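You operate a simulated robot arm through the tools that you are given. There is no shell and no other tool. Be economical: measure what you need, move in short steps, check, and stop when the job is done.

Carry out the task below with a simulated robot arm. There is one attempt and no reset: what you move stays moved.

TASK
Stack the green tall spool from the top of the assembly bench on top of the white tall spool. Fetch the gold bush and stand it on the top of the mould bench. Take the seal strip from the test mould and put it on top of the forming die. Put one of the wedges from the ledge of the valve board on the shim plate. Open the deep drawer, put the orange core plug in the inside of the deep drawer and shut the drawer again. Put the thick stop block from the top of the tool cart on top of the green rubbing block and the MID stop block on the blue block. Pull the second drawer from the top open. The order is free. Set down upright: orange core plug.
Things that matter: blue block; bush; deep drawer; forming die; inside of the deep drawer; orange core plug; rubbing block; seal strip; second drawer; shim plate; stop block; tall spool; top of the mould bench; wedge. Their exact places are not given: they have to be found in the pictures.

The check looks at the end state, three seconds after you hand in, the way a careful person would. Anything else that was tipped, shoved, dropped, spilled or broken makes it a failure. Lids that push on must go on centred and level and be pressed home; caps that screw on are set level and turned clockwise until they are tight.

THE ROBOT
A 7-joint arm with a four-finger gripper on a trunk, on a base that drives. Base frame: it is fixed to the floor where the robot stands at the start and does not move with it; the origin is under the middle of the robot, x ahead of it, y to its left, z up; the surface under the hand at the start is at about z = 84. Units: cm, degrees, N and s.
Its first joint turns from -69.0 to 172.0 degrees. Places, roughly: blue block (6x6x3 cm) [-480, -110, 80]; bush [-75, -200, 100]; deep drawer [-450, -90, 30]; forming die (9x11x5 cm) [-40, -250, 90]; inside of the deep drawer [-460, -90, 20]; orange core plug (6x6x7 cm) [-480, -130, 80]; rubbing block (8x4x4 cm) [-450, -90, 80]; seal strip [-225, -225, 100]; second drawer [-450, -110, 60]; shim plate (13x7x2 cm) [-70, -250, 100]; stop block [-450, -100, 75]; tall spool [50, 25, 100]; top of the mould bench [-250, -210, 90]; wedge (4x3x10 cm) [-460, -320, 80]. Payload 3.67 kg.
Tool frame: the origin (TCP) lies between the finger pads and is the grasp point; the fingertips stand 2.8 cm ahead of it; z points along the fingers, y is the line along which they close. The gripper opens to 11.2 cm. The gripper's body begins 7.3 cm behind the TCP.
Orientation is told as [roll, pitch, yaw] about the base's x, y, z axes, in that order, counted from this pose: with the fingers straight down and closing along the base's y, the tool's x points along the base's -x, its y along +y and its z along -z.

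THE INTERFACE
- The arm moves only by the tool play_rows. Its argument "rows" is a list that holds one entry, the list of rows, each a list of 7 numbers: the shift along the base's x, y, z in cm, then the turn, a rotation vector about the base's x, y, z in rad, then the gripper command, from -1 (fully open) to 1 (shut), values between in proportion. In form: [[[x, y, z, rx, ry, rz, jaw], ...]]. A call has 1 to 8 rows; each row is the pose to reach, as a shift and turn from the pose commanded when the call began. Each row takes 0.2 s and may step no farther than 5 cm and 8.6 degrees from the row before; otherwise, or with a gripper value out of range, the whole call is refused. Where a pose cannot be reached the arm comes as near as it can. A force on the tool above 40 N (or 10 N above the force at the start of the call, whichever is more), or a blocked arm, ends the call early, and 0.2 s more pass. The fingers move at their own pace and stop on an object; they squeeze with about 43 N. The grip force told is the motor's: it shows also when the fingers shut on nothing. Time passes only in rows, and 0.2 s behind the last, so rows that repeat a pose let the fingers close. It gives the time, the measured TCP pose, the force on the tool (base axes), the opening and the grip force at its end, in the units of the frame above (readings bear some noise), with the torque about the TCP (base axes, N m) and any sound that the robot's microphone picked up.
- Cameras (640 x 400 px; columns grow to the right, rows downward): "scene" is now at [12.37, 4.07, 138.06]; the picture's right is [0.36, -0.93, -0.00], its down [-0.54, -0.21, -0.82] and it looks along [0.76, 0.29, -0.57] (base axes); focal length 294 px, centre (320, 200). "wrist" rides on the gripper at [6, -1.8, -10.4] in the tool frame; the picture's right is [0.29, 0.96, 0.00], its down [-0.80, 0.24, -0.55] and it looks along [-0.53, 0.16, 0.83] (tool axes); focal length 234 px, centre (320, 200).
- get_image(camera): a new picture of that camera. It takes no simulated time.
- lift_body(by): slides the trunk up (or, below 0, down) by that many cm; the arm and the scene camera ride with it, the base frame stays. It gives what a move gives, with no picture.
- drive_base(legs): drives the robot by 1 to 6 legs, each [ahead, turn to the left] in cm and degrees, along the robot's own axes; the way and the turn of a leg run together, so that a leg with both is an arc; at most 150 cm and 180 degrees a leg. The arm and the cameras ride along, it lands a little off, and it stops where it bumps. It gives what a move gives.
- turn_head(pan, tilt): turns the head with the scene camera to pan (to the left, within 86 degrees either way) and tilt (down, from -29 to 69), counted from straight ahead of the robot. It gives what a move gives.
- pixel_to_xyz(camera, pixels): for up to 12 pixels [column, row] of the newest picture of that camera ("zoom" is the newest enlarged one), the place [x, y, z] in the base frame of the surface seen there, good to about 0.2 cm, but the place of the scene camera against the robot may be out by one fixed shift of up to 2.5 cm in any direction. It takes no simulated time.
- enlarge(camera, box): a new picture of the part [left, top, right, bottom] of that camera's present view, enlarged. It takes no simulated time.
- finish_job(): hands the job in; it is judged then, once.

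Go step by step. Measure first, check grasps and placings, and put right what went wrong. The budget is 329 turns and 224 pictures, counting those below and the enlarged ones. Unless the task says otherwise, let go and move clear before handing in, and close with one line.

The tools are called after "Emit:" as a command line: name --argument value ..., lists and objects as JSON in quotes. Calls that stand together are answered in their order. play_rows: Moves the arm, as the interface text tells. Its arguments: {"type":"object","properties":{"rows":{"type":"array","items":{"type":"array","items":{"type":"array","items":{"type":"number"}}}}},"required":["rows"]} The other tools are called the same way: lift_body (by) slides the trunk up or down; drive_base (legs) drives the base; turn_head (pan, tilt) turns the head that bears the scene camera; get_image (camera) takes a picture; pixel_to_xyz (camera, pixels) gives the place of the surface under pixels of a picture; enlarge (camera, box) takes an enlarged picture of a part of a camera's view; finish_job () hands the job in.

At the start:

```text
clock: 0.0
position: [43.44, 31.91, 116.53]
ee_rot: [-0.1, 0.1, 0.0]
force: [1.0, 0.6, 0.1]
moment: [0.01, 0.03, 0.0]
finger_gap: 11.19
grip_force: 0.0
trunk travel left (down, up): [-50.0, 34.0]
robot x, y, heading: [-0.14, 0.03, -0.2]
head pan, tilt: [21.1, 35.0]
```

scene: 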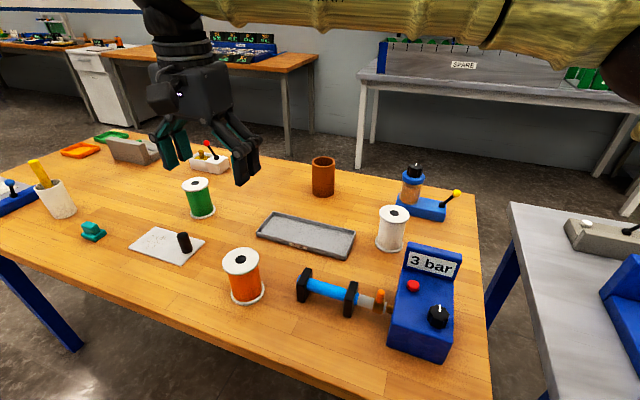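
wrist: 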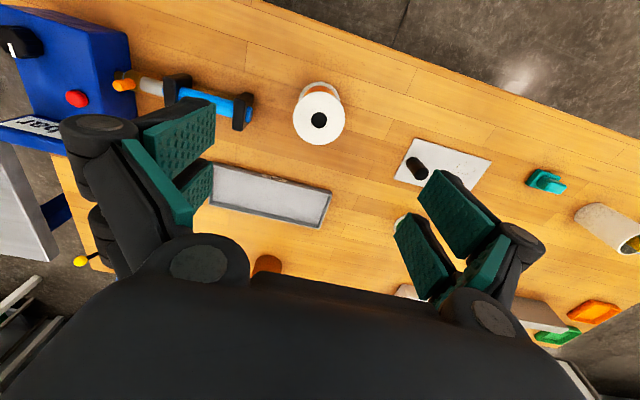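

The scene picture shows the green spool near (198,198) and the white spool near (392,228). I'll measure both.

Emit:
pixel_to_xyz --camera "scene" --pixels '[[197, 184], [190, 184], [206, 184], [202, 215], [394, 213], [380, 211], [408, 213], [390, 248], [300, 210], [240, 330], [241, 260], [323, 162]]'

Emit:
enlarge --camera "scene" --box '[140, 130, 300, 230]'

Emit:
enlarge --camera "scene" --box '[340, 180, 460, 255]'

```text
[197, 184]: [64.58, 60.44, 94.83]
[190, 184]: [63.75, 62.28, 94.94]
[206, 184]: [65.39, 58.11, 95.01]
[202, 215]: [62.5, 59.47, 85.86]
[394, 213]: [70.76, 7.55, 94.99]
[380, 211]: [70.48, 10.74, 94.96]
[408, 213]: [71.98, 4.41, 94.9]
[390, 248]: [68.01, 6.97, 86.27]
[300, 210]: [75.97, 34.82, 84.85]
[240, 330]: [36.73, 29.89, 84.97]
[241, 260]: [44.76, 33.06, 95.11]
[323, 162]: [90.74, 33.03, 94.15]
```

```text
4.00 times, centred on (220, 180) of scene
```

zoom: 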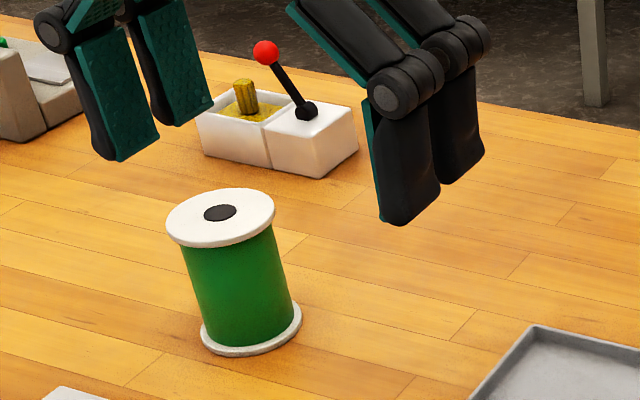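

```text
5.33 times, centred on (400, 218) of scene
```

zoom: 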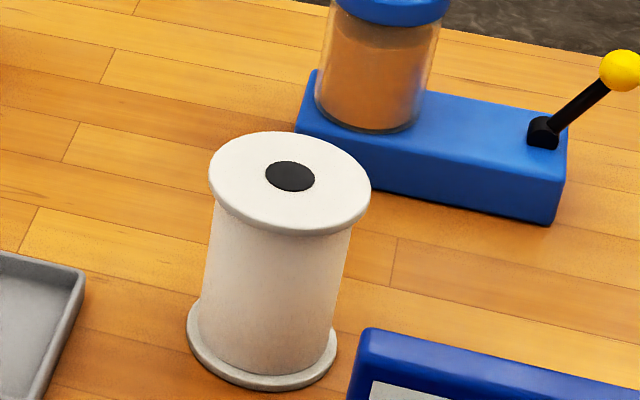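

The orange spool is visible in both cameras, so I'll use it to compare the scene camera's offset against the wrist camera.

Emit:
pixel_to_xyz --camera "wrist" --pixels '[[319, 120], [417, 167], [270, 190], [545, 180], [600, 310]]'

Emit:
pixel_to_xyz --camera "scene" --pixels '[[241, 257], [181, 235], [92, 228]]'

```text
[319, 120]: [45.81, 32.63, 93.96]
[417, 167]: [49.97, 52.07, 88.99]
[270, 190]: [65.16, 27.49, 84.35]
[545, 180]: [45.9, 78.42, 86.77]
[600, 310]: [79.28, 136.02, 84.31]
```

```text
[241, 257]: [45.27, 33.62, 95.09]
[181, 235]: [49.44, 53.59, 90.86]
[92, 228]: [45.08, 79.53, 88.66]
```

The wrist minus scene offset comes out at about (+0.5, -1.1, -1.1). I'll move above the green spool and look at it with the wrist camera.

Emit:
play_rows --rows '[[[2.6, 3.4, 0, 0, 0, 0, -1], [5.2, 6.8, 0, 0, 0, 0, -1], [7.8, 10.2, 0, 0, 0, 0, -1], [10.4, 13.6, -1, 0, 0, 0, -1], [13, 17, -2, 0, 0, 0, -1], [15.6, 20.4, -3, 0, 0, 0, -1], [18.2, 23.8, -4, 0, 0, 0, -1], [21, 27.4, -5, 0, 0, 0, -1]]]'

Emit:
get_image --camera "wrist"

```text
clock: 1.8
position: [58.2, 47.91, 115.01]
ee_rot: [0.2, -0.1, -0.4]
force: [0.8, 0.5, 0.0]
moment: [0.0, 0.05, 0.0]
finger_gap: 11.18
grip_force: 0.0
out of reach, approached as far as the arm can: row 5, 6, 7, 8
trunk travel left (down, up): [-50.0, 34.0]
robot x, y, heading: [0.01, 0.15, 0.1]
head pan, tilt: [21.1, 35.0]
```

```text
219 pictures are left
```

wrist: 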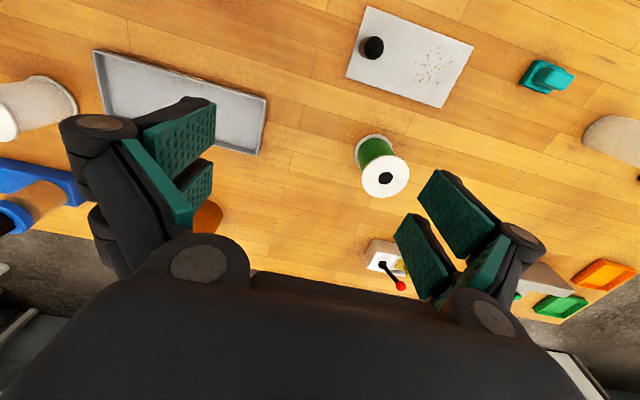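

The arm's reach is short at this height, so I'll raise the trunk and then measure the spools with the wrist camera.

Emit:
lift_body --by 15

Emit:
pixel_to_xyz --camera "wrist" --pixels '[[385, 170], [397, 178], [365, 180], [408, 178], [386, 196], [8, 125]]'

```text
clock: 3.5
position: [57.98, 47.99, 129.82]
ee_rot: [0.1, 0.0, -0.2]
force: [-0.4, 0.2, -0.2]
moment: [0.02, 0.04, 0.02]
finger_gap: 11.18
grip_force: 0.0
trunk travel left (down, up): [-65.0, 19.0]
robot x, y, heading: [-0.48, -0.11, -0.3]
head pan, tilt: [21.1, 35.0]
```

```text
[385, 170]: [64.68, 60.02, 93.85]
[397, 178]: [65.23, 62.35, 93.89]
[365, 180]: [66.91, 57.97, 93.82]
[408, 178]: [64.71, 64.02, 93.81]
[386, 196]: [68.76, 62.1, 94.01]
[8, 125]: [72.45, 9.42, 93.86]
```

The green spool's hole is near (65.9, 60.6). I'll come closer and look again.

Emit:
play_rows --rows '[[[1, 2, -4, 0, 0, 0, -1], [2, 4, -8, 0, 0, 0, -1], [3, 6, -12, 0, 0, 0, -1], [5, 9, -15, 0, 0, 0, -1], [7, 11.5, -18, 0, 0, 0, -1]]]'

Emit:
get_image --camera "wrist"

```text
clock: 4.8
position: [64.62, 47.86, 118.21]
ee_rot: [0.1, 0.0, -0.2]
force: [1.2, -0.2, -1.0]
moment: [0.05, 0.09, 0.01]
finger_gap: 11.18
grip_force: 0.0
out of reach, approached as far as the arm can: row 1, 2, 3, 4, 5
trunk travel left (down, up): [-65.0, 19.0]
robot x, y, heading: [0.14, 0.02, 0.1]
head pan, tilt: [21.1, 35.0]
```

```text
218 pictures are left
```

wrist: 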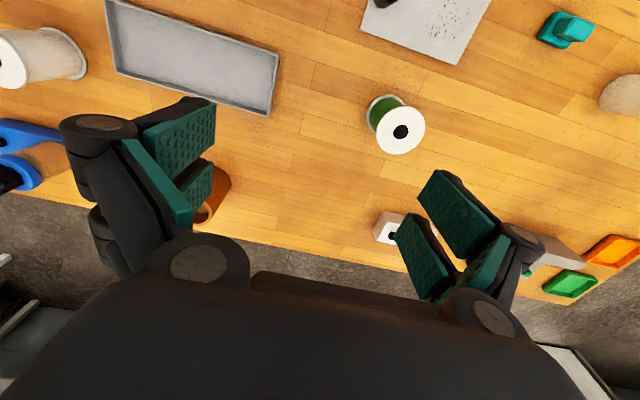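

At this height the reach stops at about 80 cm. I'll pull the arm in and shift the base to the left with a short reverse-and-return manoeuvre.

Emit:
play_rows --rows '[[[-4, -3, 1, 0, 0, 0, -1], [-8, -6, 2, 0, 0, 0, -1], [-12, -9, 3, 0, 0, 0, -1], [-16, -12, 4, 0, 0, 0, -1], [-20, -14, 5, 0, 0, 0, -1]]]'

Emit:
drive_base --legs '[[0, -45], [-40, 0], [0, 45], [27, 0]]'

Emit:
get_image --camera "wrist"

Emit:
get_image --camera "scene"

```text
refused: row 1 steps farther than a row can; nothing moved
```

```text
clock: 12.9
position: [62.56, 76.44, 118.2]
ee_rot: [0.0, -0.1, 0.1]
force: [1.0, 0.4, 0.5]
moment: [0.0, 0.05, -0.02]
finger_gap: 11.21
grip_force: 0.1
trunk travel left (down, up): [-65.0, 19.0]
robot x, y, heading: [-2.21, 28.55, 0.1]
head pan, tilt: [21.1, 35.0]
```

```text
217 pictures are left
```

wrist: 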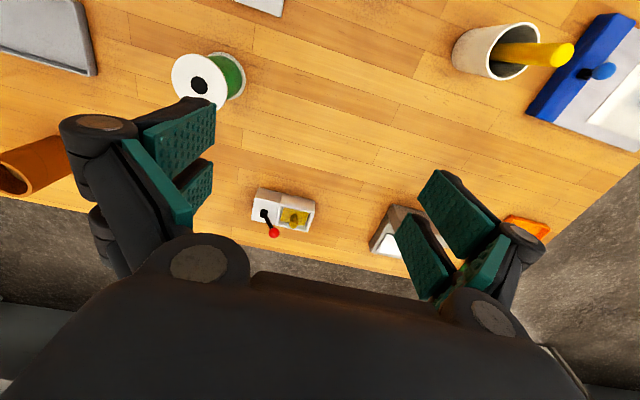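

```text
216 pictures are left
```

scene: 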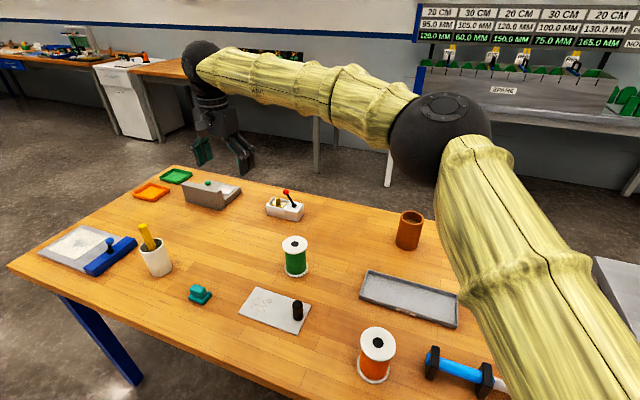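

The base shifted well, with no bump. I'll move over the green spool.

Emit:
play_rows --rows '[[[0, -4, 0, 0, 0, 0, -1], [0, -8, 0, 0, 0, 0, -1], [0, -12, 0, 0, 0, 0, -1], [-1, -16, 0, 0, 0, 0, -1], [-2, -17, -4, 0, 0, 0, -1]]]'

Emit:
get_image --camera "wrist"

```text
clock: 14.1
position: [60.47, 59.55, 114.46]
ee_rot: [0.1, 0.1, 0.0]
force: [0.2, 0.4, 0.3]
moment: [-0.03, 0.03, -0.01]
finger_gap: 11.18
grip_force: 0.1
trunk travel left (down, up): [-65.0, 19.0]
robot x, y, heading: [-2.03, 28.48, 0.6]
head pan, tilt: [21.1, 35.0]
```

```text
215 pictures are left
```

wrist: 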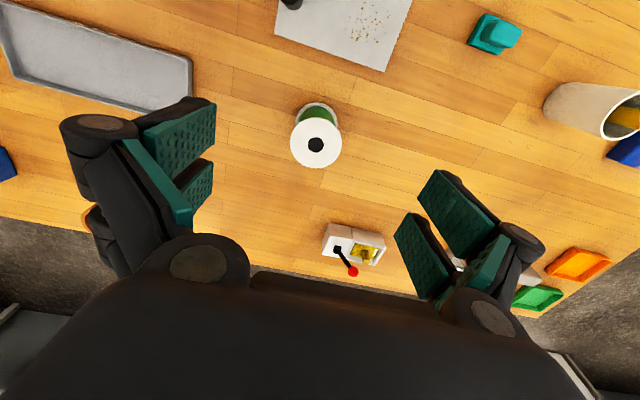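

Emit:
pixel_to_xyz --camera "wrist" --pixels '[[316, 126], [316, 162], [296, 146], [337, 141], [303, 132], [330, 157], [316, 145]]'

```text
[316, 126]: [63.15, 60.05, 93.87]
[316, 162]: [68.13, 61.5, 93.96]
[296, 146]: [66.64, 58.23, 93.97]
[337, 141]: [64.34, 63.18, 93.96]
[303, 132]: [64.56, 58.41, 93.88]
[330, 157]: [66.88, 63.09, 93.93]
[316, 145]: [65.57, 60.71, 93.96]
```

The spool's centre is (65.6, 60.7) and its top is at z 93.9. I'll descend straddling it and grip.

Emit:
play_rows --rows '[[[2.5, 0.6, -4, 0, 0, 0, -1], [5.1, 1.15, -8, 0, 0, 0, -1], [5.1, 1.15, -12, 0, 0, 0, -1], [5.1, 1.15, -16, 0, 0, 0, -1], [5.1, 1.15, -20, 0, 0, 0, -1], [5.1, 1.15, -24, 0, 0, 0, -1]]]'

Emit:
get_image --camera "wrist"

```text
clock: 15.5
position: [65.54, 60.63, 90.33]
ee_rot: [0.1, -0.1, 0.0]
force: [-0.2, 1.2, -1.0]
moment: [0.04, 0.01, 0.0]
finger_gap: 11.2
grip_force: 0.0
trunk travel left (down, up): [-65.0, 19.0]
robot x, y, heading: [-1.94, 28.65, 0.2]
head pan, tilt: [21.1, 35.0]
```

```text
214 pictures are left
```

wrist: 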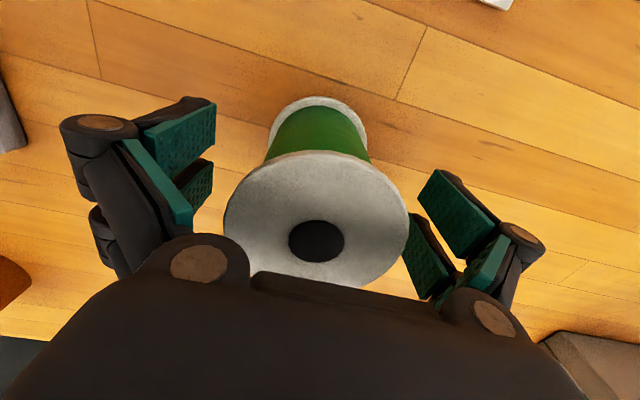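

The fingers straddle the spool and it is centred. I'll close and lift.

Emit:
play_rows --rows '[[[0, 0, 0, 0, 0, 0, 1], [0, 0, 0, 0, 0, 0, 1], [0, 0, 0, 0, 0, 0, 1], [0, 0, 4, 0, 0, 0, 1], [0, 0, 9, 0, 0, 0, 1], [0, 0, 14, 0, 0, 0, 1], [0, 0, 19, 0, 0, 0, 1]]]'

Emit:
get_image --camera "wrist"

Emit:
get_image --camera "scene"

```text
clock: 17.1
position: [65.48, 60.74, 109.42]
ee_rot: [0.2, -0.1, 0.0]
force: [-1.0, 0.5, -2.8]
moment: [0.0, -0.01, 0.02]
finger_gap: 7.01
grip_force: 43.2
trunk travel left (down, up): [-65.0, 19.0]
robot x, y, heading: [-2.11, 28.6, 0.4]
head pan, tilt: [21.1, 35.0]
```

```text
213 pictures are left
```

wrist: 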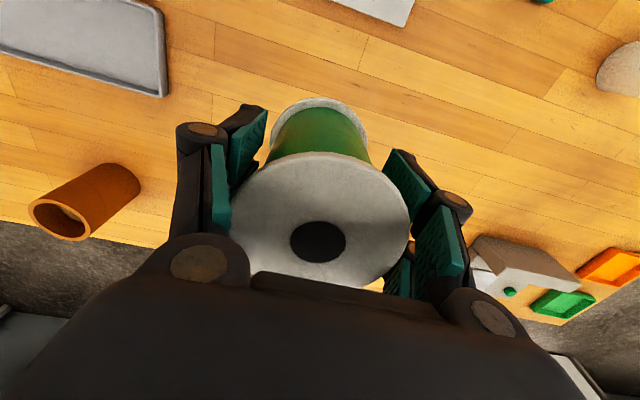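

```text
212 pictures are left
```

scene: 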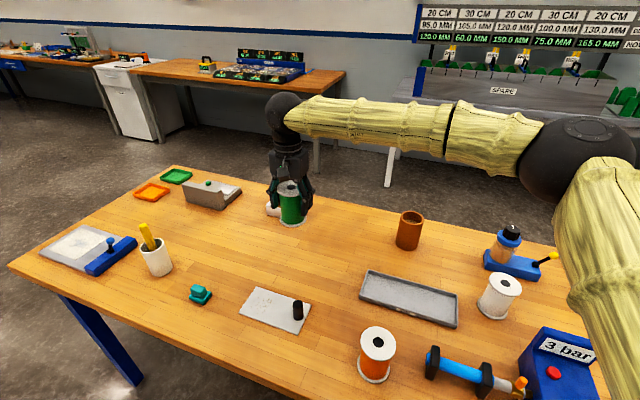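

The green spool is held with a gap of 7.0 and came up level. I'll carry it towards the white spool and stop short to measure.

Emit:
play_rows --rows '[[[0, -4.5, 0.5, 0, 0, 0, 1], [0, -9, 1, 0, 0, 0, 1], [0, -13.5, 1.5, 0, 0, 0, 1], [0, -18, 2, 0, 0, 0, 1], [0, -22.5, 2, 0, 0, 0, 1], [0, -27, 2, 0, 0, 0, 1], [0, -31.5, 2, 0, 0, 0, 1], [0, -36, 2, 0, 0, 0, 1]]]'

Emit:
get_image --camera "wrist"

```text
clock: 18.9
position: [65.97, 24.21, 111.27]
ee_rot: [0.3, 0.0, 0.1]
force: [0.6, -0.6, -4.0]
moment: [0.06, 0.02, -0.01]
finger_gap: 7.04
grip_force: 43.1
trunk travel left (down, up): [-65.0, 19.0]
robot x, y, heading: [-1.79, 28.57, 0.2]
head pan, tilt: [21.1, 35.0]
```

```text
211 pictures are left
```

wrist: 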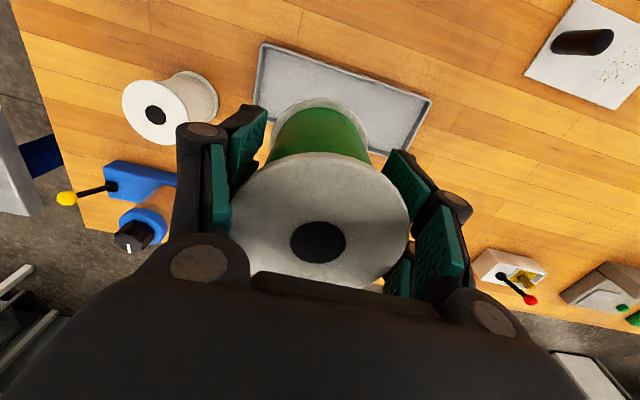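

Emit:
pixel_to_xyz --camera "wrist" --pixels '[[127, 100], [185, 131], [145, 84], [168, 142], [155, 119], [157, 82], [150, 140], [312, 158], [321, 282], [232, 220], [407, 220], [318, 241]]'

```text
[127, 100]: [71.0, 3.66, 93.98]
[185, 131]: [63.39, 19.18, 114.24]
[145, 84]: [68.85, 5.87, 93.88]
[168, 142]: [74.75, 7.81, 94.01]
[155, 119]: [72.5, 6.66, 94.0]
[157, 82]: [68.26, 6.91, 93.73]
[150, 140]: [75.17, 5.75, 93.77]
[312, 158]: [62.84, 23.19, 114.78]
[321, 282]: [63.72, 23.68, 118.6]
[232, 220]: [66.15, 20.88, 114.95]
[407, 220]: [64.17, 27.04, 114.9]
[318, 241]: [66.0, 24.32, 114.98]
```

The green spool's hole lies right at the TCP, and the white spool's centre is about (71.8, 6.85). I'll move above it.

Emit:
play_rows --rows '[[[1.4, -4.3, 0, 0, 0, 0, 1], [2.9, -8.6, 0, 0, 0, 0, 1], [4.4, -13, 0, 0, 0, 0, 1], [5.8, -17.3, 0, 0, 0, 0, 1], [5.8, -17.3, -4, 0, 0, 0, 1], [5.8, -17.3, -8, 0, 0, 0, 1]]]'

Emit:
turn_head --pan -10 --tilt 35

Emit:
get_image --camera "wrist"

Emit:
get_image --camera "scene"

```text
clock: 20.3
position: [71.24, 7.02, 103.17]
ee_rot: [0.2, 0.1, 0.0]
force: [1.6, -0.1, -3.7]
moment: [0.02, 0.0, 0.0]
finger_gap: 7.05
grip_force: 43.1
trunk travel left (down, up): [-65.0, 19.0]
robot x, y, heading: [-1.68, 28.42, 0.2]
head pan, tilt: [21.1, 35.0]
```

```text
clock: 21.2
position: [71.47, 7.16, 103.18]
ee_rot: [0.1, -0.1, -0.1]
force: [-0.3, 0.2, -2.6]
moment: [0.01, 0.01, 0.02]
finger_gap: 7.05
grip_force: 43.4
trunk travel left (down, up): [-65.0, 19.0]
robot x, y, heading: [-1.98, 28.63, 0.4]
head pan, tilt: [-10.0, 35.0]
```

```text
210 pictures are left
```

wrist: 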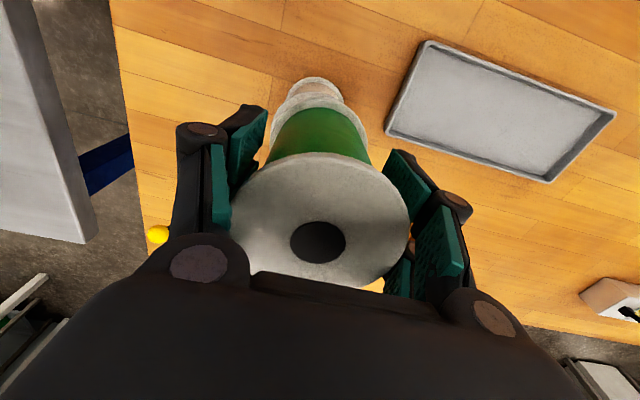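

```text
209 pictures are left
```

scene: 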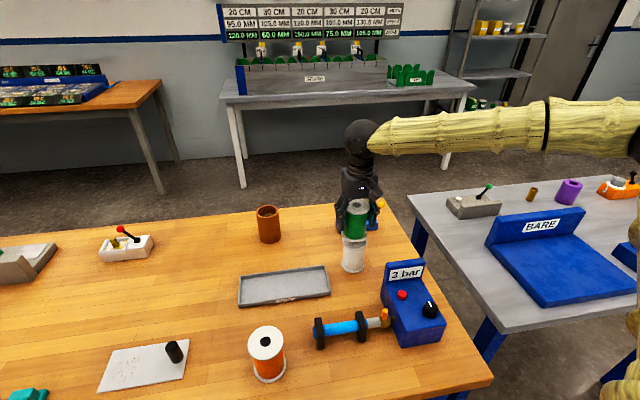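

It looks aligned from both cameras. I'll lower gently onto the white spool.

Emit:
play_rows --rows '[[[0.3, -0.2, -1, 0, 0, 0, 1], [0.3, -0.2, -1.8, 0, 0, 0, 1], [0.3, -0.2, -2.3, 0, 0, 0, 1], [0.3, -0.2, -2.6, 0, 0, 0, 1], [0.3, -0.2, -2.8, 0, 0, 0, 1], [0.3, -0.2, -2.9, 0, 0, 0, 1]]]'

Emit:
enlarge --camera "scene" --box '[290, 170, 430, 290]'

```text
clock: 22.6
position: [71.49, 7.0, 100.43]
ee_rot: [0.2, 0.0, 0.0]
force: [0.4, -0.1, -2.7]
moment: [-0.02, 0.06, 0.02]
finger_gap: 7.05
grip_force: 42.7
trunk travel left (down, up): [-65.0, 19.0]
robot x, y, heading: [-1.94, 28.34, 0.3]
head pan, tilt: [-10.0, 35.0]
```

```text
3.33 times, centred on (360, 230) of scene
```

zoom: 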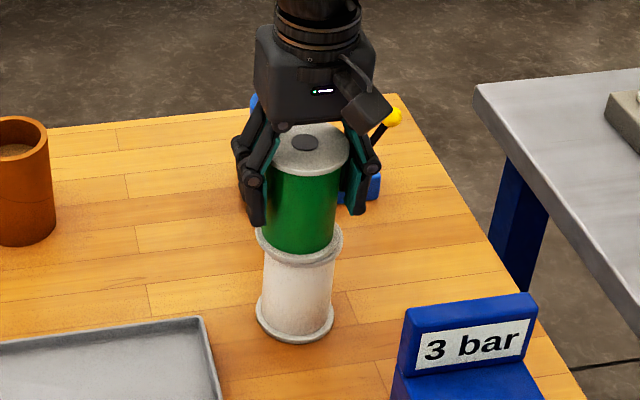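

There's no contact force yet and the alignment looks good. I'll lower a little more.

Emit:
play_rows --rows '[[[0.1, 0, -0.2, 0, 0, 0, 1], [0.1, 0, -0.4, 0, 0, 0, 1], [0.1, 0, -0.6, 0, 0, 0, 1]]]'

```text
clock: 23.4
position: [71.73, 7.16, 100.22]
ee_rot: [0.1, -0.3, 0.0]
force: [1.1, -3.8, 26.7]
moment: [-0.16, -0.2, -0.11]
finger_gap: 7.06
grip_force: 42.7
trunk travel left (down, up): [-65.0, 19.0]
robot x, y, heading: [-1.9, 28.29, 0.4]
head pan, tilt: [-10.0, 35.0]
```

The readings show contact at about 30 N. I'll ease off slightly, open and retreat straight up.

Emit:
play_rows --rows '[[[0, 0, 0.3, 0, 0, 0, 1], [0, 0, 0.3, 0, 0, 0, 0.1], [0, 0, 0.3, 0, 0, 0, -0.3], [0, 0, 0.3, 0, 0, 0, -1], [0, 0, 4, 0, 0, 0, -1], [0, 0, 8.5, 0, 0, 0, -1], [0, 0, 13, 0, 0, 0, -1]]]'

Emit:
get_image --camera "wrist"

Emit:
enlarge --camera "scene" --box '[290, 170, 430, 290]'

```text
clock: 25.0
position: [71.75, 7.0, 113.29]
ee_rot: [0.1, -0.1, -0.1]
force: [-0.3, 0.6, 0.0]
moment: [0.0, -0.05, -0.02]
finger_gap: 11.2
grip_force: 0.0
trunk travel left (down, up): [-65.0, 19.0]
robot x, y, heading: [-2.16, 28.69, -0.1]
head pan, tilt: [-10.0, 35.0]
```

```text
207 pictures are left
```

wrist: 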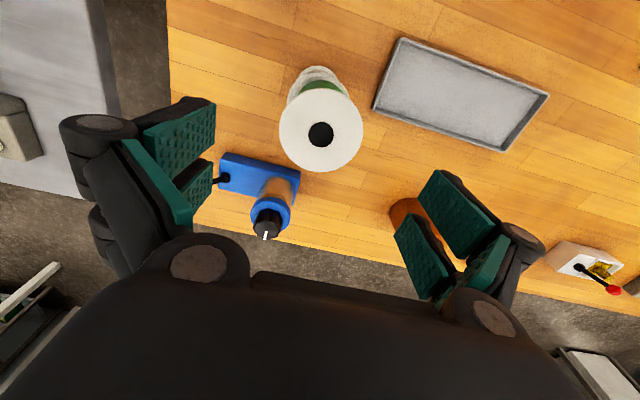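

```text
3.33 times, centred on (360, 230) of scene
```

zoom: 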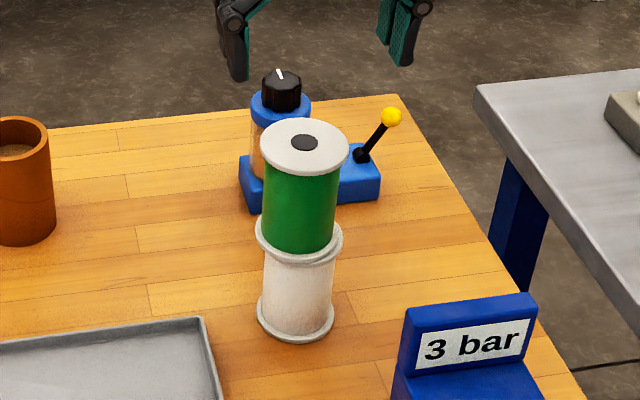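

The stack stands straight. Next I'll retract the arm, back away and look around towards the bush and bench area.

Emit:
play_rows --rows '[[[-4, 2, 1.5, 0, 0, 0, -1], [-8, 4, 3, 0, 0, 0, -1], [-12, 6, 4.5, 0, 0, 0, -1], [-16, 8, 6, 0, 0, 0, -1], [-20, 10, 7.5, 0, 0, 0, -1], [-24, 12, 9, 0, 0, 0, -1], [-28, 14, 10, 0, 0, 0, -1], [-31, 16, 10, 0, 0, 0, -1]]]'

Emit:
drive_base --legs '[[-40, 0], [0, -90]]'

Emit:
turn_head --pan 0 --tilt 20

Emit:
get_image --camera "scene"

```text
clock: 26.8
position: [40.82, 23.07, 122.75]
ee_rot: [0.1, -0.1, 0.0]
force: [0.5, 0.4, -0.1]
moment: [-0.03, 0.01, -0.01]
finger_gap: 11.19
grip_force: 0.0
trunk travel left (down, up): [-65.0, 19.0]
robot x, y, heading: [-1.91, 28.61, 0.1]
head pan, tilt: [-10.0, 35.0]
```

```text
clock: 33.2
position: [-49.7, -13.75, 122.76]
ee_rot: [0.3, 0.0, -93.0]
force: [-0.7, 0.4, -0.2]
moment: [0.01, -0.02, 0.01]
finger_gap: 11.19
grip_force: 0.0
trunk travel left (down, up): [-65.0, 19.0]
robot x, y, heading: [-42.06, 28.25, -92.7]
head pan, tilt: [-10.0, 35.0]
```

```text
clock: 34.0
position: [-49.56, -13.76, 122.79]
ee_rot: [0.2, -0.2, -92.9]
force: [-0.4, -0.9, -0.1]
moment: [0.01, -0.02, -0.01]
finger_gap: 11.19
grip_force: 0.0
trunk travel left (down, up): [-65.0, 19.0]
robot x, y, heading: [-41.93, 28.43, -92.8]
head pan, tilt: [0.0, 20.0]
```

```text
205 pictures are left
```

scene: 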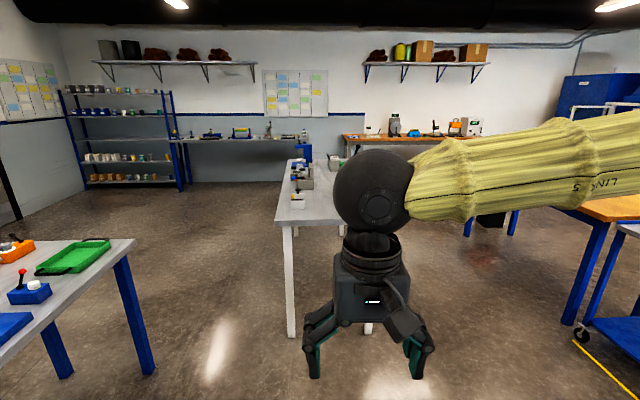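

A narrow bench lies ahead around (300,200), running away from me. I'll locate its edges and zoom in.

Emit:
pixel_to_xyz --camera "scene" --pixels '[[276, 222], [340, 222], [290, 165], [335, 160], [290, 335], [300, 205], [90, 245], [190, 140]]'

Emit:
enlarge --camera "scene" --box '[160, 110, 480, 240]'

```text
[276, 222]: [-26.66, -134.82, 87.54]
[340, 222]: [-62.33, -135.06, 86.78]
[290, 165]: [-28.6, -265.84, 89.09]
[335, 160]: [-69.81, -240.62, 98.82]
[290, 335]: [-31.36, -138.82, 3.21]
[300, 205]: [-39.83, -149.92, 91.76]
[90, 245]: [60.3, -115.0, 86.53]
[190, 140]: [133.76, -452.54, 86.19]
```

```text
2.00 times, centred on (320, 175) of scene
```

zoom: 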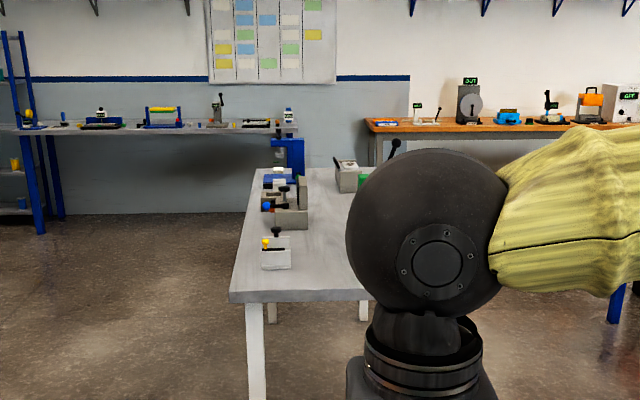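

The bench starts at y≈-135. I'll drive to its west side and look along the aisle.

Emit:
drive_base --legs '[[0, -60], [110, 0], [0, 62]]'

Emit:
turn_head --pan 30 --tilt 25

Emit:
get_image --camera "scene"

Emit:
turn_head --pan -40 --tilt 25

Emit:
get_image --camera "scene"

```text
clock: 39.6
position: [-114.3, -2.51, 122.56]
ee_rot: [-0.7, 0.2, -156.1]
force: [-1.4, 2.7, -1.0]
moment: [-0.21, -0.18, 0.01]
finger_gap: 11.2
grip_force: 0.0
trunk travel left (down, up): [-65.0, 19.0]
robot x, y, heading: [-74.31, 15.78, -166.4]
head pan, tilt: [0.0, 20.0]
stopped in leg 2: the robot was blocked; the commanded pose is now the measured one
```

```text
clock: 40.6
position: [-114.55, -0.44, 122.84]
ee_rot: [-0.1, 0.0, -156.2]
force: [0.2, 1.2, 0.2]
moment: [-0.14, -0.07, 0.03]
finger_gap: 11.21
grip_force: 0.1
trunk travel left (down, up): [-65.0, 19.0]
robot x, y, heading: [-74.16, 15.74, -166.3]
head pan, tilt: [30.0, 25.0]
```

```text
203 pictures are left
```

scene: 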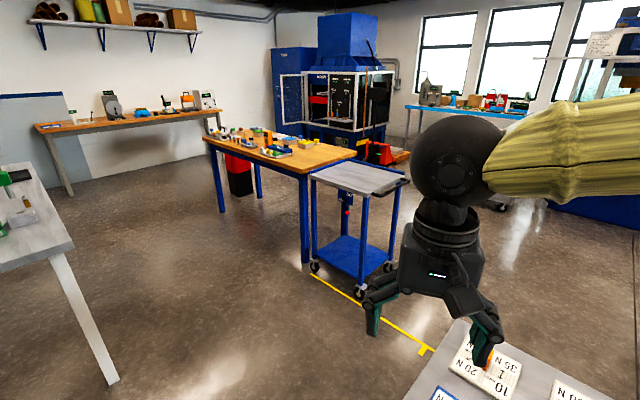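

```text
clock: 42.0
position: [-114.38, -0.85, 122.93]
ee_rot: [-0.3, -0.1, -156.3]
force: [-0.2, -0.1, 0.2]
moment: [-0.01, 0.0, -0.01]
finger_gap: 11.2
grip_force: 0.0
trunk travel left (down, up): [-65.0, 19.0]
robot x, y, heading: [-73.83, 15.77, -166.5]
head pan, tilt: [-40.0, 25.0]
```

```text
202 pictures are left
```

scene: 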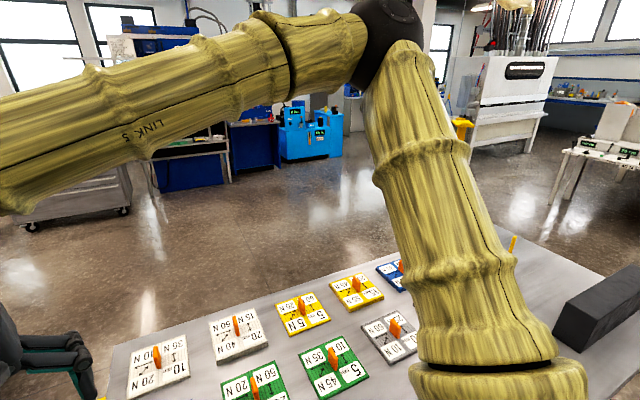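

The base was blocked by a bench carrying N-plates and slewed by about 10°. I'll check the hand with the wrist camera before moving.

Emit:
get_image --camera "wrist"

Emit:
pixel_to_xyz --camera "scene" --pixels '[[120, 350], [420, 365], [150, 370], [330, 260], [480, 380], [580, 250], [320, 285], [635, 395], [157, 352]]'

```text
201 pictures are left
```

wrist: 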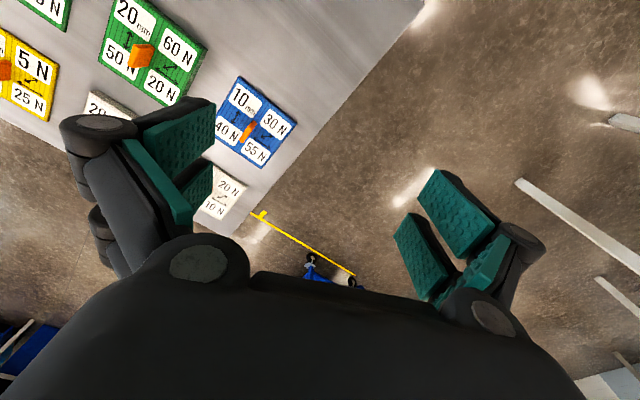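

```text
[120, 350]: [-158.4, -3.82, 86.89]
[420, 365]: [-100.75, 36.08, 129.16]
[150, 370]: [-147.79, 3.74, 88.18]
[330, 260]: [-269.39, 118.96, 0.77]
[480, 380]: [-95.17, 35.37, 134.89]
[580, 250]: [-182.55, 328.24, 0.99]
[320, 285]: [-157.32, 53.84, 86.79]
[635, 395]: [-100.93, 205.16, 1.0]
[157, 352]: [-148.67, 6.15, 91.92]
```

The hand is clear and only the base touched the bench. I'll back off, go south first and then west through the gap.

Emit:
drive_base --legs '[[-25, 0], [0, 76], [84, 0], [0, -60]]'

Emit:
turn_head --pan 25 --tilt 25

Emit:
get_image --camera "scene"

```text
clock: 53.9
position: [-84.69, -90.17, 122.87]
ee_rot: [-0.3, -0.1, -141.0]
force: [0.0, -0.1, 0.7]
moment: [-0.01, -0.03, -0.02]
finger_gap: 11.19
grip_force: 0.1
trunk travel left (down, up): [-65.0, 19.0]
robot x, y, heading: [-50.12, -64.02, -150.9]
head pan, tilt: [-40.0, 25.0]
```

```text
clock: 55.2
position: [-84.61, -90.3, 122.82]
ee_rot: [-0.3, -0.1, -141.1]
force: [0.1, -0.5, -0.9]
moment: [-0.02, 0.0, -0.02]
finger_gap: 11.2
grip_force: 0.1
trunk travel left (down, up): [-65.0, 19.0]
robot x, y, heading: [-50.31, -63.67, -150.9]
head pan, tilt: [25.0, 25.0]
```

```text
200 pictures are left
```

scene: 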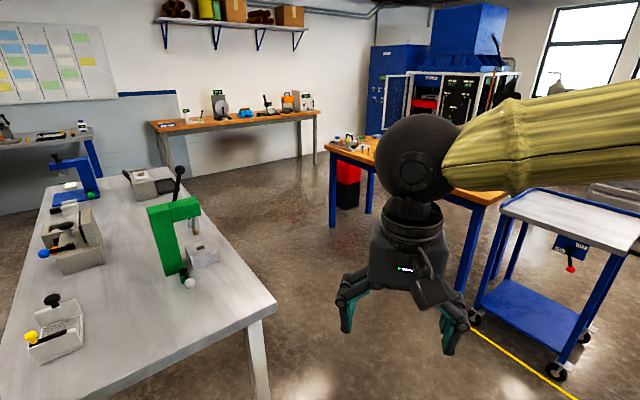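

Emit:
pixel_to_xyz --camera "scene" --pixels '[[275, 305], [155, 175], [20, 330], [325, 150], [500, 195], [500, 210], [190, 260], [195, 235], [75, 235], [150, 185], [330, 225], [470, 320]]'

Emit:
enlarge --camera "scene" --box '[0, 130, 280, 305]'

```text
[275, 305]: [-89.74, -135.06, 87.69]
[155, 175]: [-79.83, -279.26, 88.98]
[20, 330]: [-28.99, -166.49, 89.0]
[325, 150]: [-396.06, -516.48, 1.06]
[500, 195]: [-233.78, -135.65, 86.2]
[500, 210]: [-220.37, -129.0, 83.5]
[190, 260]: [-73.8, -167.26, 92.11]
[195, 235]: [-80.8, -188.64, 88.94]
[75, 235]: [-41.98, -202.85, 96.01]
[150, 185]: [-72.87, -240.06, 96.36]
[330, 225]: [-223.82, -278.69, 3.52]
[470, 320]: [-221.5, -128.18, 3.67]
```

```text
2.29 times, centred on (140, 218) of scene
```

zoom: 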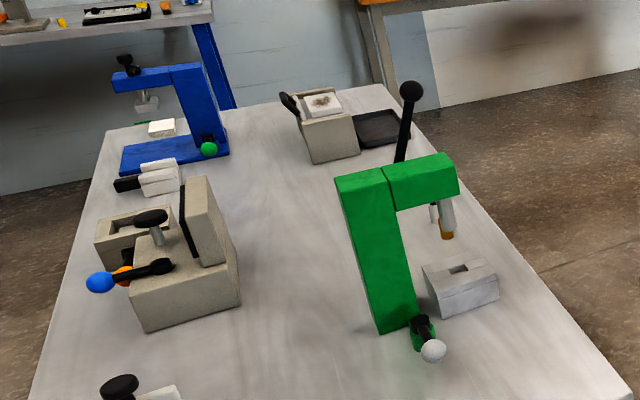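

Bench A spans x -25 to -90 and y -135 to about -300, and the mould bench starts at x≈-222. I'll enter the aisle between them.

Emit:
drive_base --legs '[[0, -23], [100, 0], [0, 84], [115, 0]]'

Emit:
turn_head --pan 75 --tilt 30

Emit:
get_image --camera "scene"

Emit:
turn_head --pan -70 --tilt 30

Emit:
get_image --camera "scene"

```text
clock: 70.7
position: [-147.18, -230.56, 122.69]
ee_rot: [-0.3, -0.1, -80.1]
force: [0.2, -0.6, -0.4]
moment: [-0.01, 0.02, -0.03]
finger_gap: 11.2
grip_force: 0.0
trunk travel left (down, up): [-65.0, 19.0]
robot x, y, heading: [-153.7, -187.59, -90.0]
head pan, tilt: [25.0, 25.0]
```

```text
clock: 71.8
position: [-147.31, -230.54, 122.84]
ee_rot: [-0.3, -0.1, -80.2]
force: [-0.4, 0.8, -1.0]
moment: [0.03, 0.01, 0.02]
finger_gap: 11.19
grip_force: 0.1
trunk travel left (down, up): [-65.0, 19.0]
robot x, y, heading: [-153.73, -188.03, -90.0]
head pan, tilt: [75.0, 30.0]
```

```text
198 pictures are left
```

scene: 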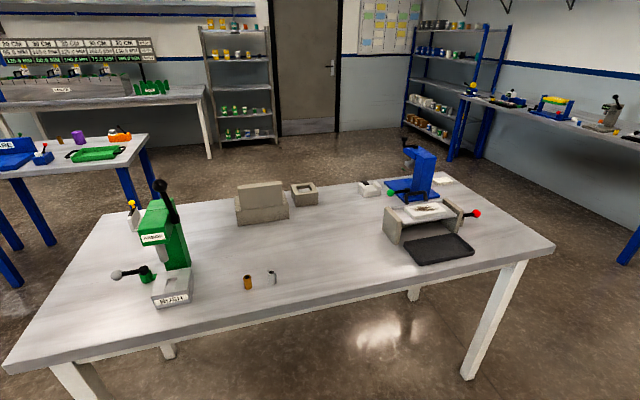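

```text
clock: 74.1
position: [-147.34, -230.54, 122.93]
ee_rot: [-0.2, -0.1, -80.3]
force: [0.2, -0.3, -0.4]
moment: [-0.02, 0.01, -0.01]
finger_gap: 11.19
grip_force: 0.1
trunk travel left (down, up): [-65.0, 19.0]
robot x, y, heading: [-153.99, -187.68, -89.8]
head pan, tilt: [-70.0, 30.0]
```

```text
197 pictures are left
```

scene: 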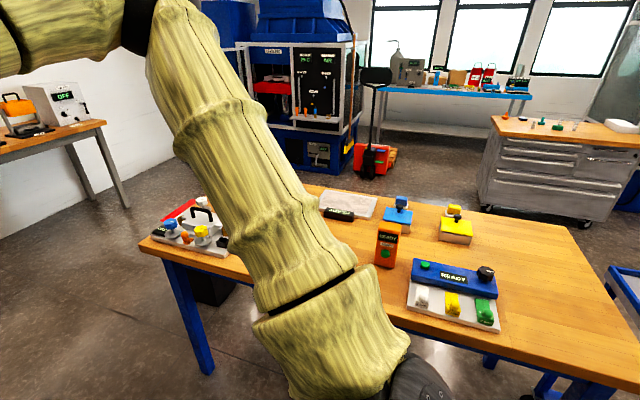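

The gold bush stands at (247,282) in the first picture, next to a silver one. I'll look closely at bench A.

Emit:
turn_head --pan 80 --tilt 30

Emit:
enlarge --camera "scene" --box '[100, 170, 380, 345]'

Emit:
enlarge --camera "scene" --box '[360, 120, 600, 270]'

```text
clock: 76.5
position: [-147.26, -230.56, 122.86]
ee_rot: [-0.3, -0.1, -80.2]
force: [-0.2, -0.2, 0.0]
moment: [0.0, 0.03, -0.04]
finger_gap: 11.19
grip_force: 0.1
trunk travel left (down, up): [-65.0, 19.0]
robot x, y, heading: [-153.87, -187.3, -90.1]
head pan, tilt: [80.0, 30.0]
```

```text
2.29 times, centred on (240, 258) of scene
```

zoom: 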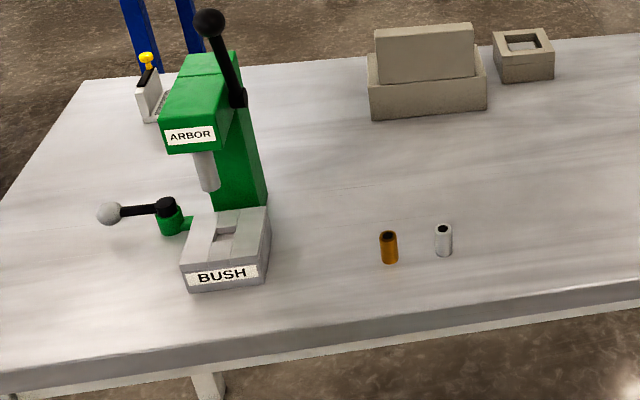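

```text
2.67 times, centred on (480, 195) of scene
```

zoom: 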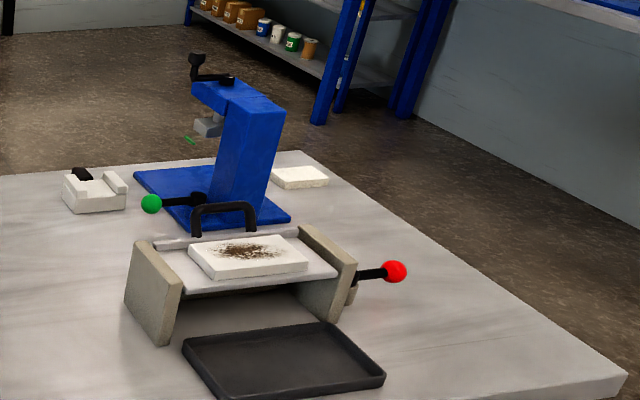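

Emit:
pixel_to_xyz --camera "zoom" --pixels '[[65, 180], [125, 207], [105, 170], [128, 185], [68, 208], [188, 245], [240, 278], [308, 268], [285, 237], [270, 180], [328, 185], [250, 255]]'

Emit:
enlarge --camera "scene" --box '[220, 150, 400, 262]'

```text
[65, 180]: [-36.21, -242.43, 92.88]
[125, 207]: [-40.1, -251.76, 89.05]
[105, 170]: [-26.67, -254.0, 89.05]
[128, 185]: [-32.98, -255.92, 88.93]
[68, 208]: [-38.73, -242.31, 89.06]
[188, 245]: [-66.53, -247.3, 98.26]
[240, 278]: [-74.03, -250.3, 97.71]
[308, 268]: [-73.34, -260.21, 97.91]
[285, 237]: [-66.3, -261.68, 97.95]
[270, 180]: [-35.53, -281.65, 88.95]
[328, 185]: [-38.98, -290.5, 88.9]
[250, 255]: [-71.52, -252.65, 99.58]
```

```text
3.56 times, centred on (310, 206) of scene
```

zoom: 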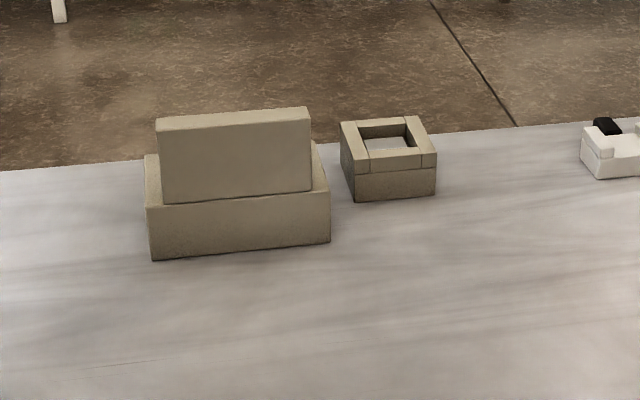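

The shim plate is the 13x7 white plate at about (-70,-254), and the forming die is the white block at about (-36,-248). I'll measure the bush.

Emit:
enlarge --camera "scene" --box '[220, 240, 340, 315]'

Emit:
pixel_to_xyz --camera "scene" --pixels '[[270, 277], [294, 275], [193, 230]]'

```text
5.33 times, centred on (280, 278) of scene
```

zoom: 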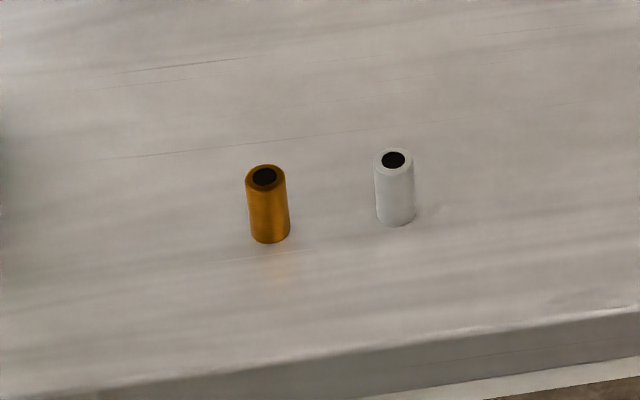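

```text
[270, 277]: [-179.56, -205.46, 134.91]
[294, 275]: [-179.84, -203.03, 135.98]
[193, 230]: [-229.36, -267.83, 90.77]
```

Emit:
pixel_to_xyz --camera "zoom" --pixels '[[265, 175], [268, 215], [392, 160], [395, 200]]'

```text
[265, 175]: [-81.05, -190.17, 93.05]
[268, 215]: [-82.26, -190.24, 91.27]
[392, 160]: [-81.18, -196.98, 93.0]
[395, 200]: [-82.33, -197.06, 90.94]
```

The bush is at about (-81.5,-190.5), 5 cm tall. I'll swing the hand around to the bench side, keeping a close axis along x to clear the silver bush.

Emit:
play_rows --rows '[[[4.5, 1, 0, 0, 0, 0, -1], [9, 2.5, 0, 0, 0, 0, -1], [13.5, 4.5, 0, 0, 0, 0, -1], [18, 6.5, 0, 0, 0, 0, -1], [22, 9, 0, 0, 0, 0, -1], [26, 12, 0, 0, 0, 0, -1], [30, 15, 0, 0, 0, 0, -1], [34, 18, 0, 0, 0, 0, -1]]]'

Emit:
play_rows --rows '[[[4.3, 2.5, 0, 0, 0, 0, -1], [8.6, 5, -1, 0, 0, 0, -1], [12.9, 7.5, -2, 0, 0, 0, -1], [17, 10, -3, 0, 0, 0, -1], [20.5, 13, -4, 0, 0, 0, -1], [24, 16.5, -5, 0, 0, 0, -1], [26, 19, -8, 0, 0, 0, -1]]]'

Emit:
get_image --camera "wrist"

Emit:
get_image --camera "scene"

```text
clock: 78.3
position: [-112.8, -212.64, 122.68]
ee_rot: [-0.5, 0.0, -80.1]
force: [-0.1, 0.3, -0.1]
moment: [-0.04, 0.06, -0.01]
finger_gap: 11.21
grip_force: 0.1
trunk travel left (down, up): [-65.0, 19.0]
robot x, y, heading: [-153.61, -187.63, -90.0]
head pan, tilt: [80.0, 30.0]
```

```text
refused: row 2 steps farther than a row can; nothing moved
```

```text
192 pictures are left
```

wrist: 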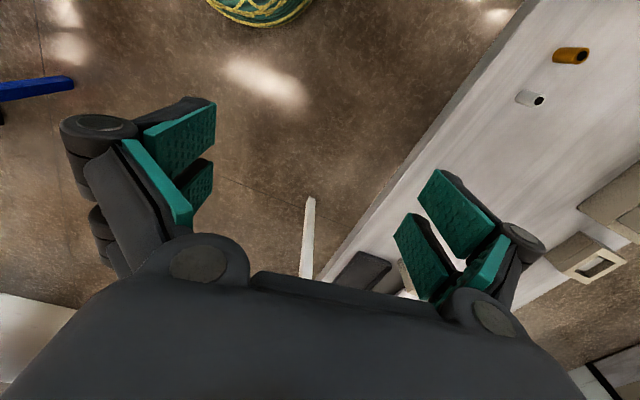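

```text
191 pictures are left
```

scene: 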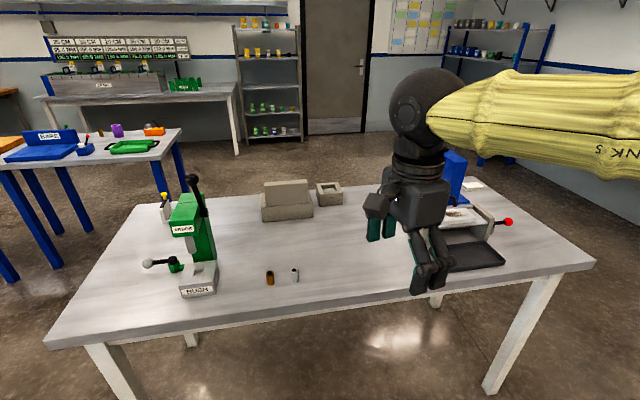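

Emit:
pixel_to_xyz --camera "wrist" --pixels '[[582, 55], [556, 57], [539, 100], [570, 56]]'

Emit:
pixel_to_xyz --camera "scene" --pixels '[[215, 270], [195, 205], [204, 195], [191, 178], [215, 285], [270, 273], [200, 225]]'

```text
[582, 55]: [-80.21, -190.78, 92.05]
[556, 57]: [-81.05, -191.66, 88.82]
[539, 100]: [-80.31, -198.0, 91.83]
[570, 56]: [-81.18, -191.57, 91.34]
```

```text
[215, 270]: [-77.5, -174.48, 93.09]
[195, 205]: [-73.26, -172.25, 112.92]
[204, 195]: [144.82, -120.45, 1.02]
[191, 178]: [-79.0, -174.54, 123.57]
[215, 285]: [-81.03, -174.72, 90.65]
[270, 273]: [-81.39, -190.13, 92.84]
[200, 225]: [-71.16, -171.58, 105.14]
```

The wrist camera puts the bush at about (-80.4,-191.0), with its top at 92. The press side is at y≈-174, which leaves clearance. I'll hover above it.

Emit:
play_rows --rows '[[[4.1, 2.7, -0.5, 0, 0, 0, -1], [8.2, 5.4, -1, 0, 0, 0, -1], [12.3, 8.1, -1.5, 0, 0, 0, -1], [16.4, 10.8, -2, 0, 0, 0, -1], [20.5, 13.5, -3, 0, 0, 0, -1], [24.6, 16.2, -4, 0, 0, 0, -1], [28.5, 19, -5, 0, 0, 0, -1], [31.5, 21, -8, 0, 0, 0, -1]]]'

Emit:
get_image --camera "wrist"

```text
clock: 79.0
position: [-107.91, -209.5, 120.66]
ee_rot: [5.3, 21.6, -81.0]
force: [0.8, 0.6, -0.5]
moment: [-0.06, 0.05, 0.0]
finger_gap: 11.17
grip_force: 0.1
out of reach, approached as far as the arm can: row 2, 3
trunk travel left (down, up): [-65.0, 19.0]
robot x, y, heading: [-154.03, -187.5, -90.5]
head pan, tilt: [80.0, 30.0]
stopped in row 3: the arm was blocked; the commanded pose is now the measured one
```

```text
190 pictures are left
```

wrist: 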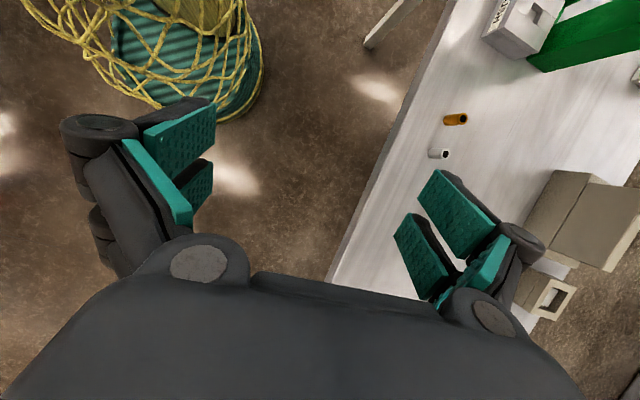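

The arm ran into a wrist limit at this yaw and tilted. I'll back up a bit and test a small corrective turn about x.

Emit:
play_rows --rows '[[[-2, -1.5, 1, -0.12, 0, 0, -1], [-4, -3, 2, -0.24, 0, 0, -1]]]'

```text
clock: 79.6
position: [-112.0, -212.35, 122.55]
ee_rot: [3.0, 7.7, -81.3]
force: [-0.2, 0.6, -0.2]
moment: [0.0, 0.0, -0.04]
finger_gap: 11.19
grip_force: 0.1
trunk travel left (down, up): [-65.0, 19.0]
robot x, y, heading: [-153.63, -187.23, -90.3]
head pan, tilt: [80.0, 30.0]
```

The correction works as computed. I'll finish levelling and then turn yaw towards 0 in steps.

Emit:
play_rows --rows '[[[0, 0, 0, -0.141, 0.028, 0, -1]]]'

Emit:
play_rows --rows '[[[0, 0, 0, 0, 0, 0.145, -1], [0, 0, 0, 0, 0, 0.29, -1], [0, 0, 0, 0, 0, 0.435, -1], [0, 0, 0, 0, 0, 0.58, -1], [0, 0, 0, 0, 0, 0.725, -1], [0, 0, 0, 0, 0, 0.87, -1], [0, 0, 0, 0, 0, 1.015, -1], [0, 0, 0, 0, 0, 1.16, -1]]]'

Emit:
play_rows --rows '[[[2, 1, 0, 0, 0, 0.13, -1], [4, 2, 0, 0, 0, 0.26, -1]]]'

```text
clock: 80.0
position: [-111.77, -212.19, 122.54]
ee_rot: [0.0, -0.1, -81.6]
force: [-1.0, 0.1, -0.1]
moment: [-0.06, 0.03, 0.03]
finger_gap: 11.21
grip_force: 0.0
trunk travel left (down, up): [-65.0, 19.0]
robot x, y, heading: [-153.85, -187.87, -90.1]
head pan, tilt: [80.0, 30.0]
```

```text
clock: 81.8
position: [-111.87, -212.43, 122.46]
ee_rot: [0.2, 0.1, -15.1]
force: [0.1, 0.3, 0.2]
moment: [0.0, 0.03, -0.01]
finger_gap: 11.2
grip_force: 0.1
trunk travel left (down, up): [-65.0, 19.0]
robot x, y, heading: [-153.53, -187.7, -90.4]
head pan, tilt: [80.0, 30.0]
```

```text
clock: 82.6
position: [-108.45, -212.56, 121.82]
ee_rot: [5.9, -0.8, -2.3]
force: [-0.1, 0.2, 0.0]
moment: [-0.03, 0.01, -0.01]
finger_gap: 11.2
grip_force: 0.0
trunk travel left (down, up): [-65.0, 19.0]
robot x, y, heading: [-153.65, -187.87, -90.3]
head pan, tilt: [80.0, 30.0]
stopped in row 2: the arm was blocked; the commanded pose is now the measured one
```

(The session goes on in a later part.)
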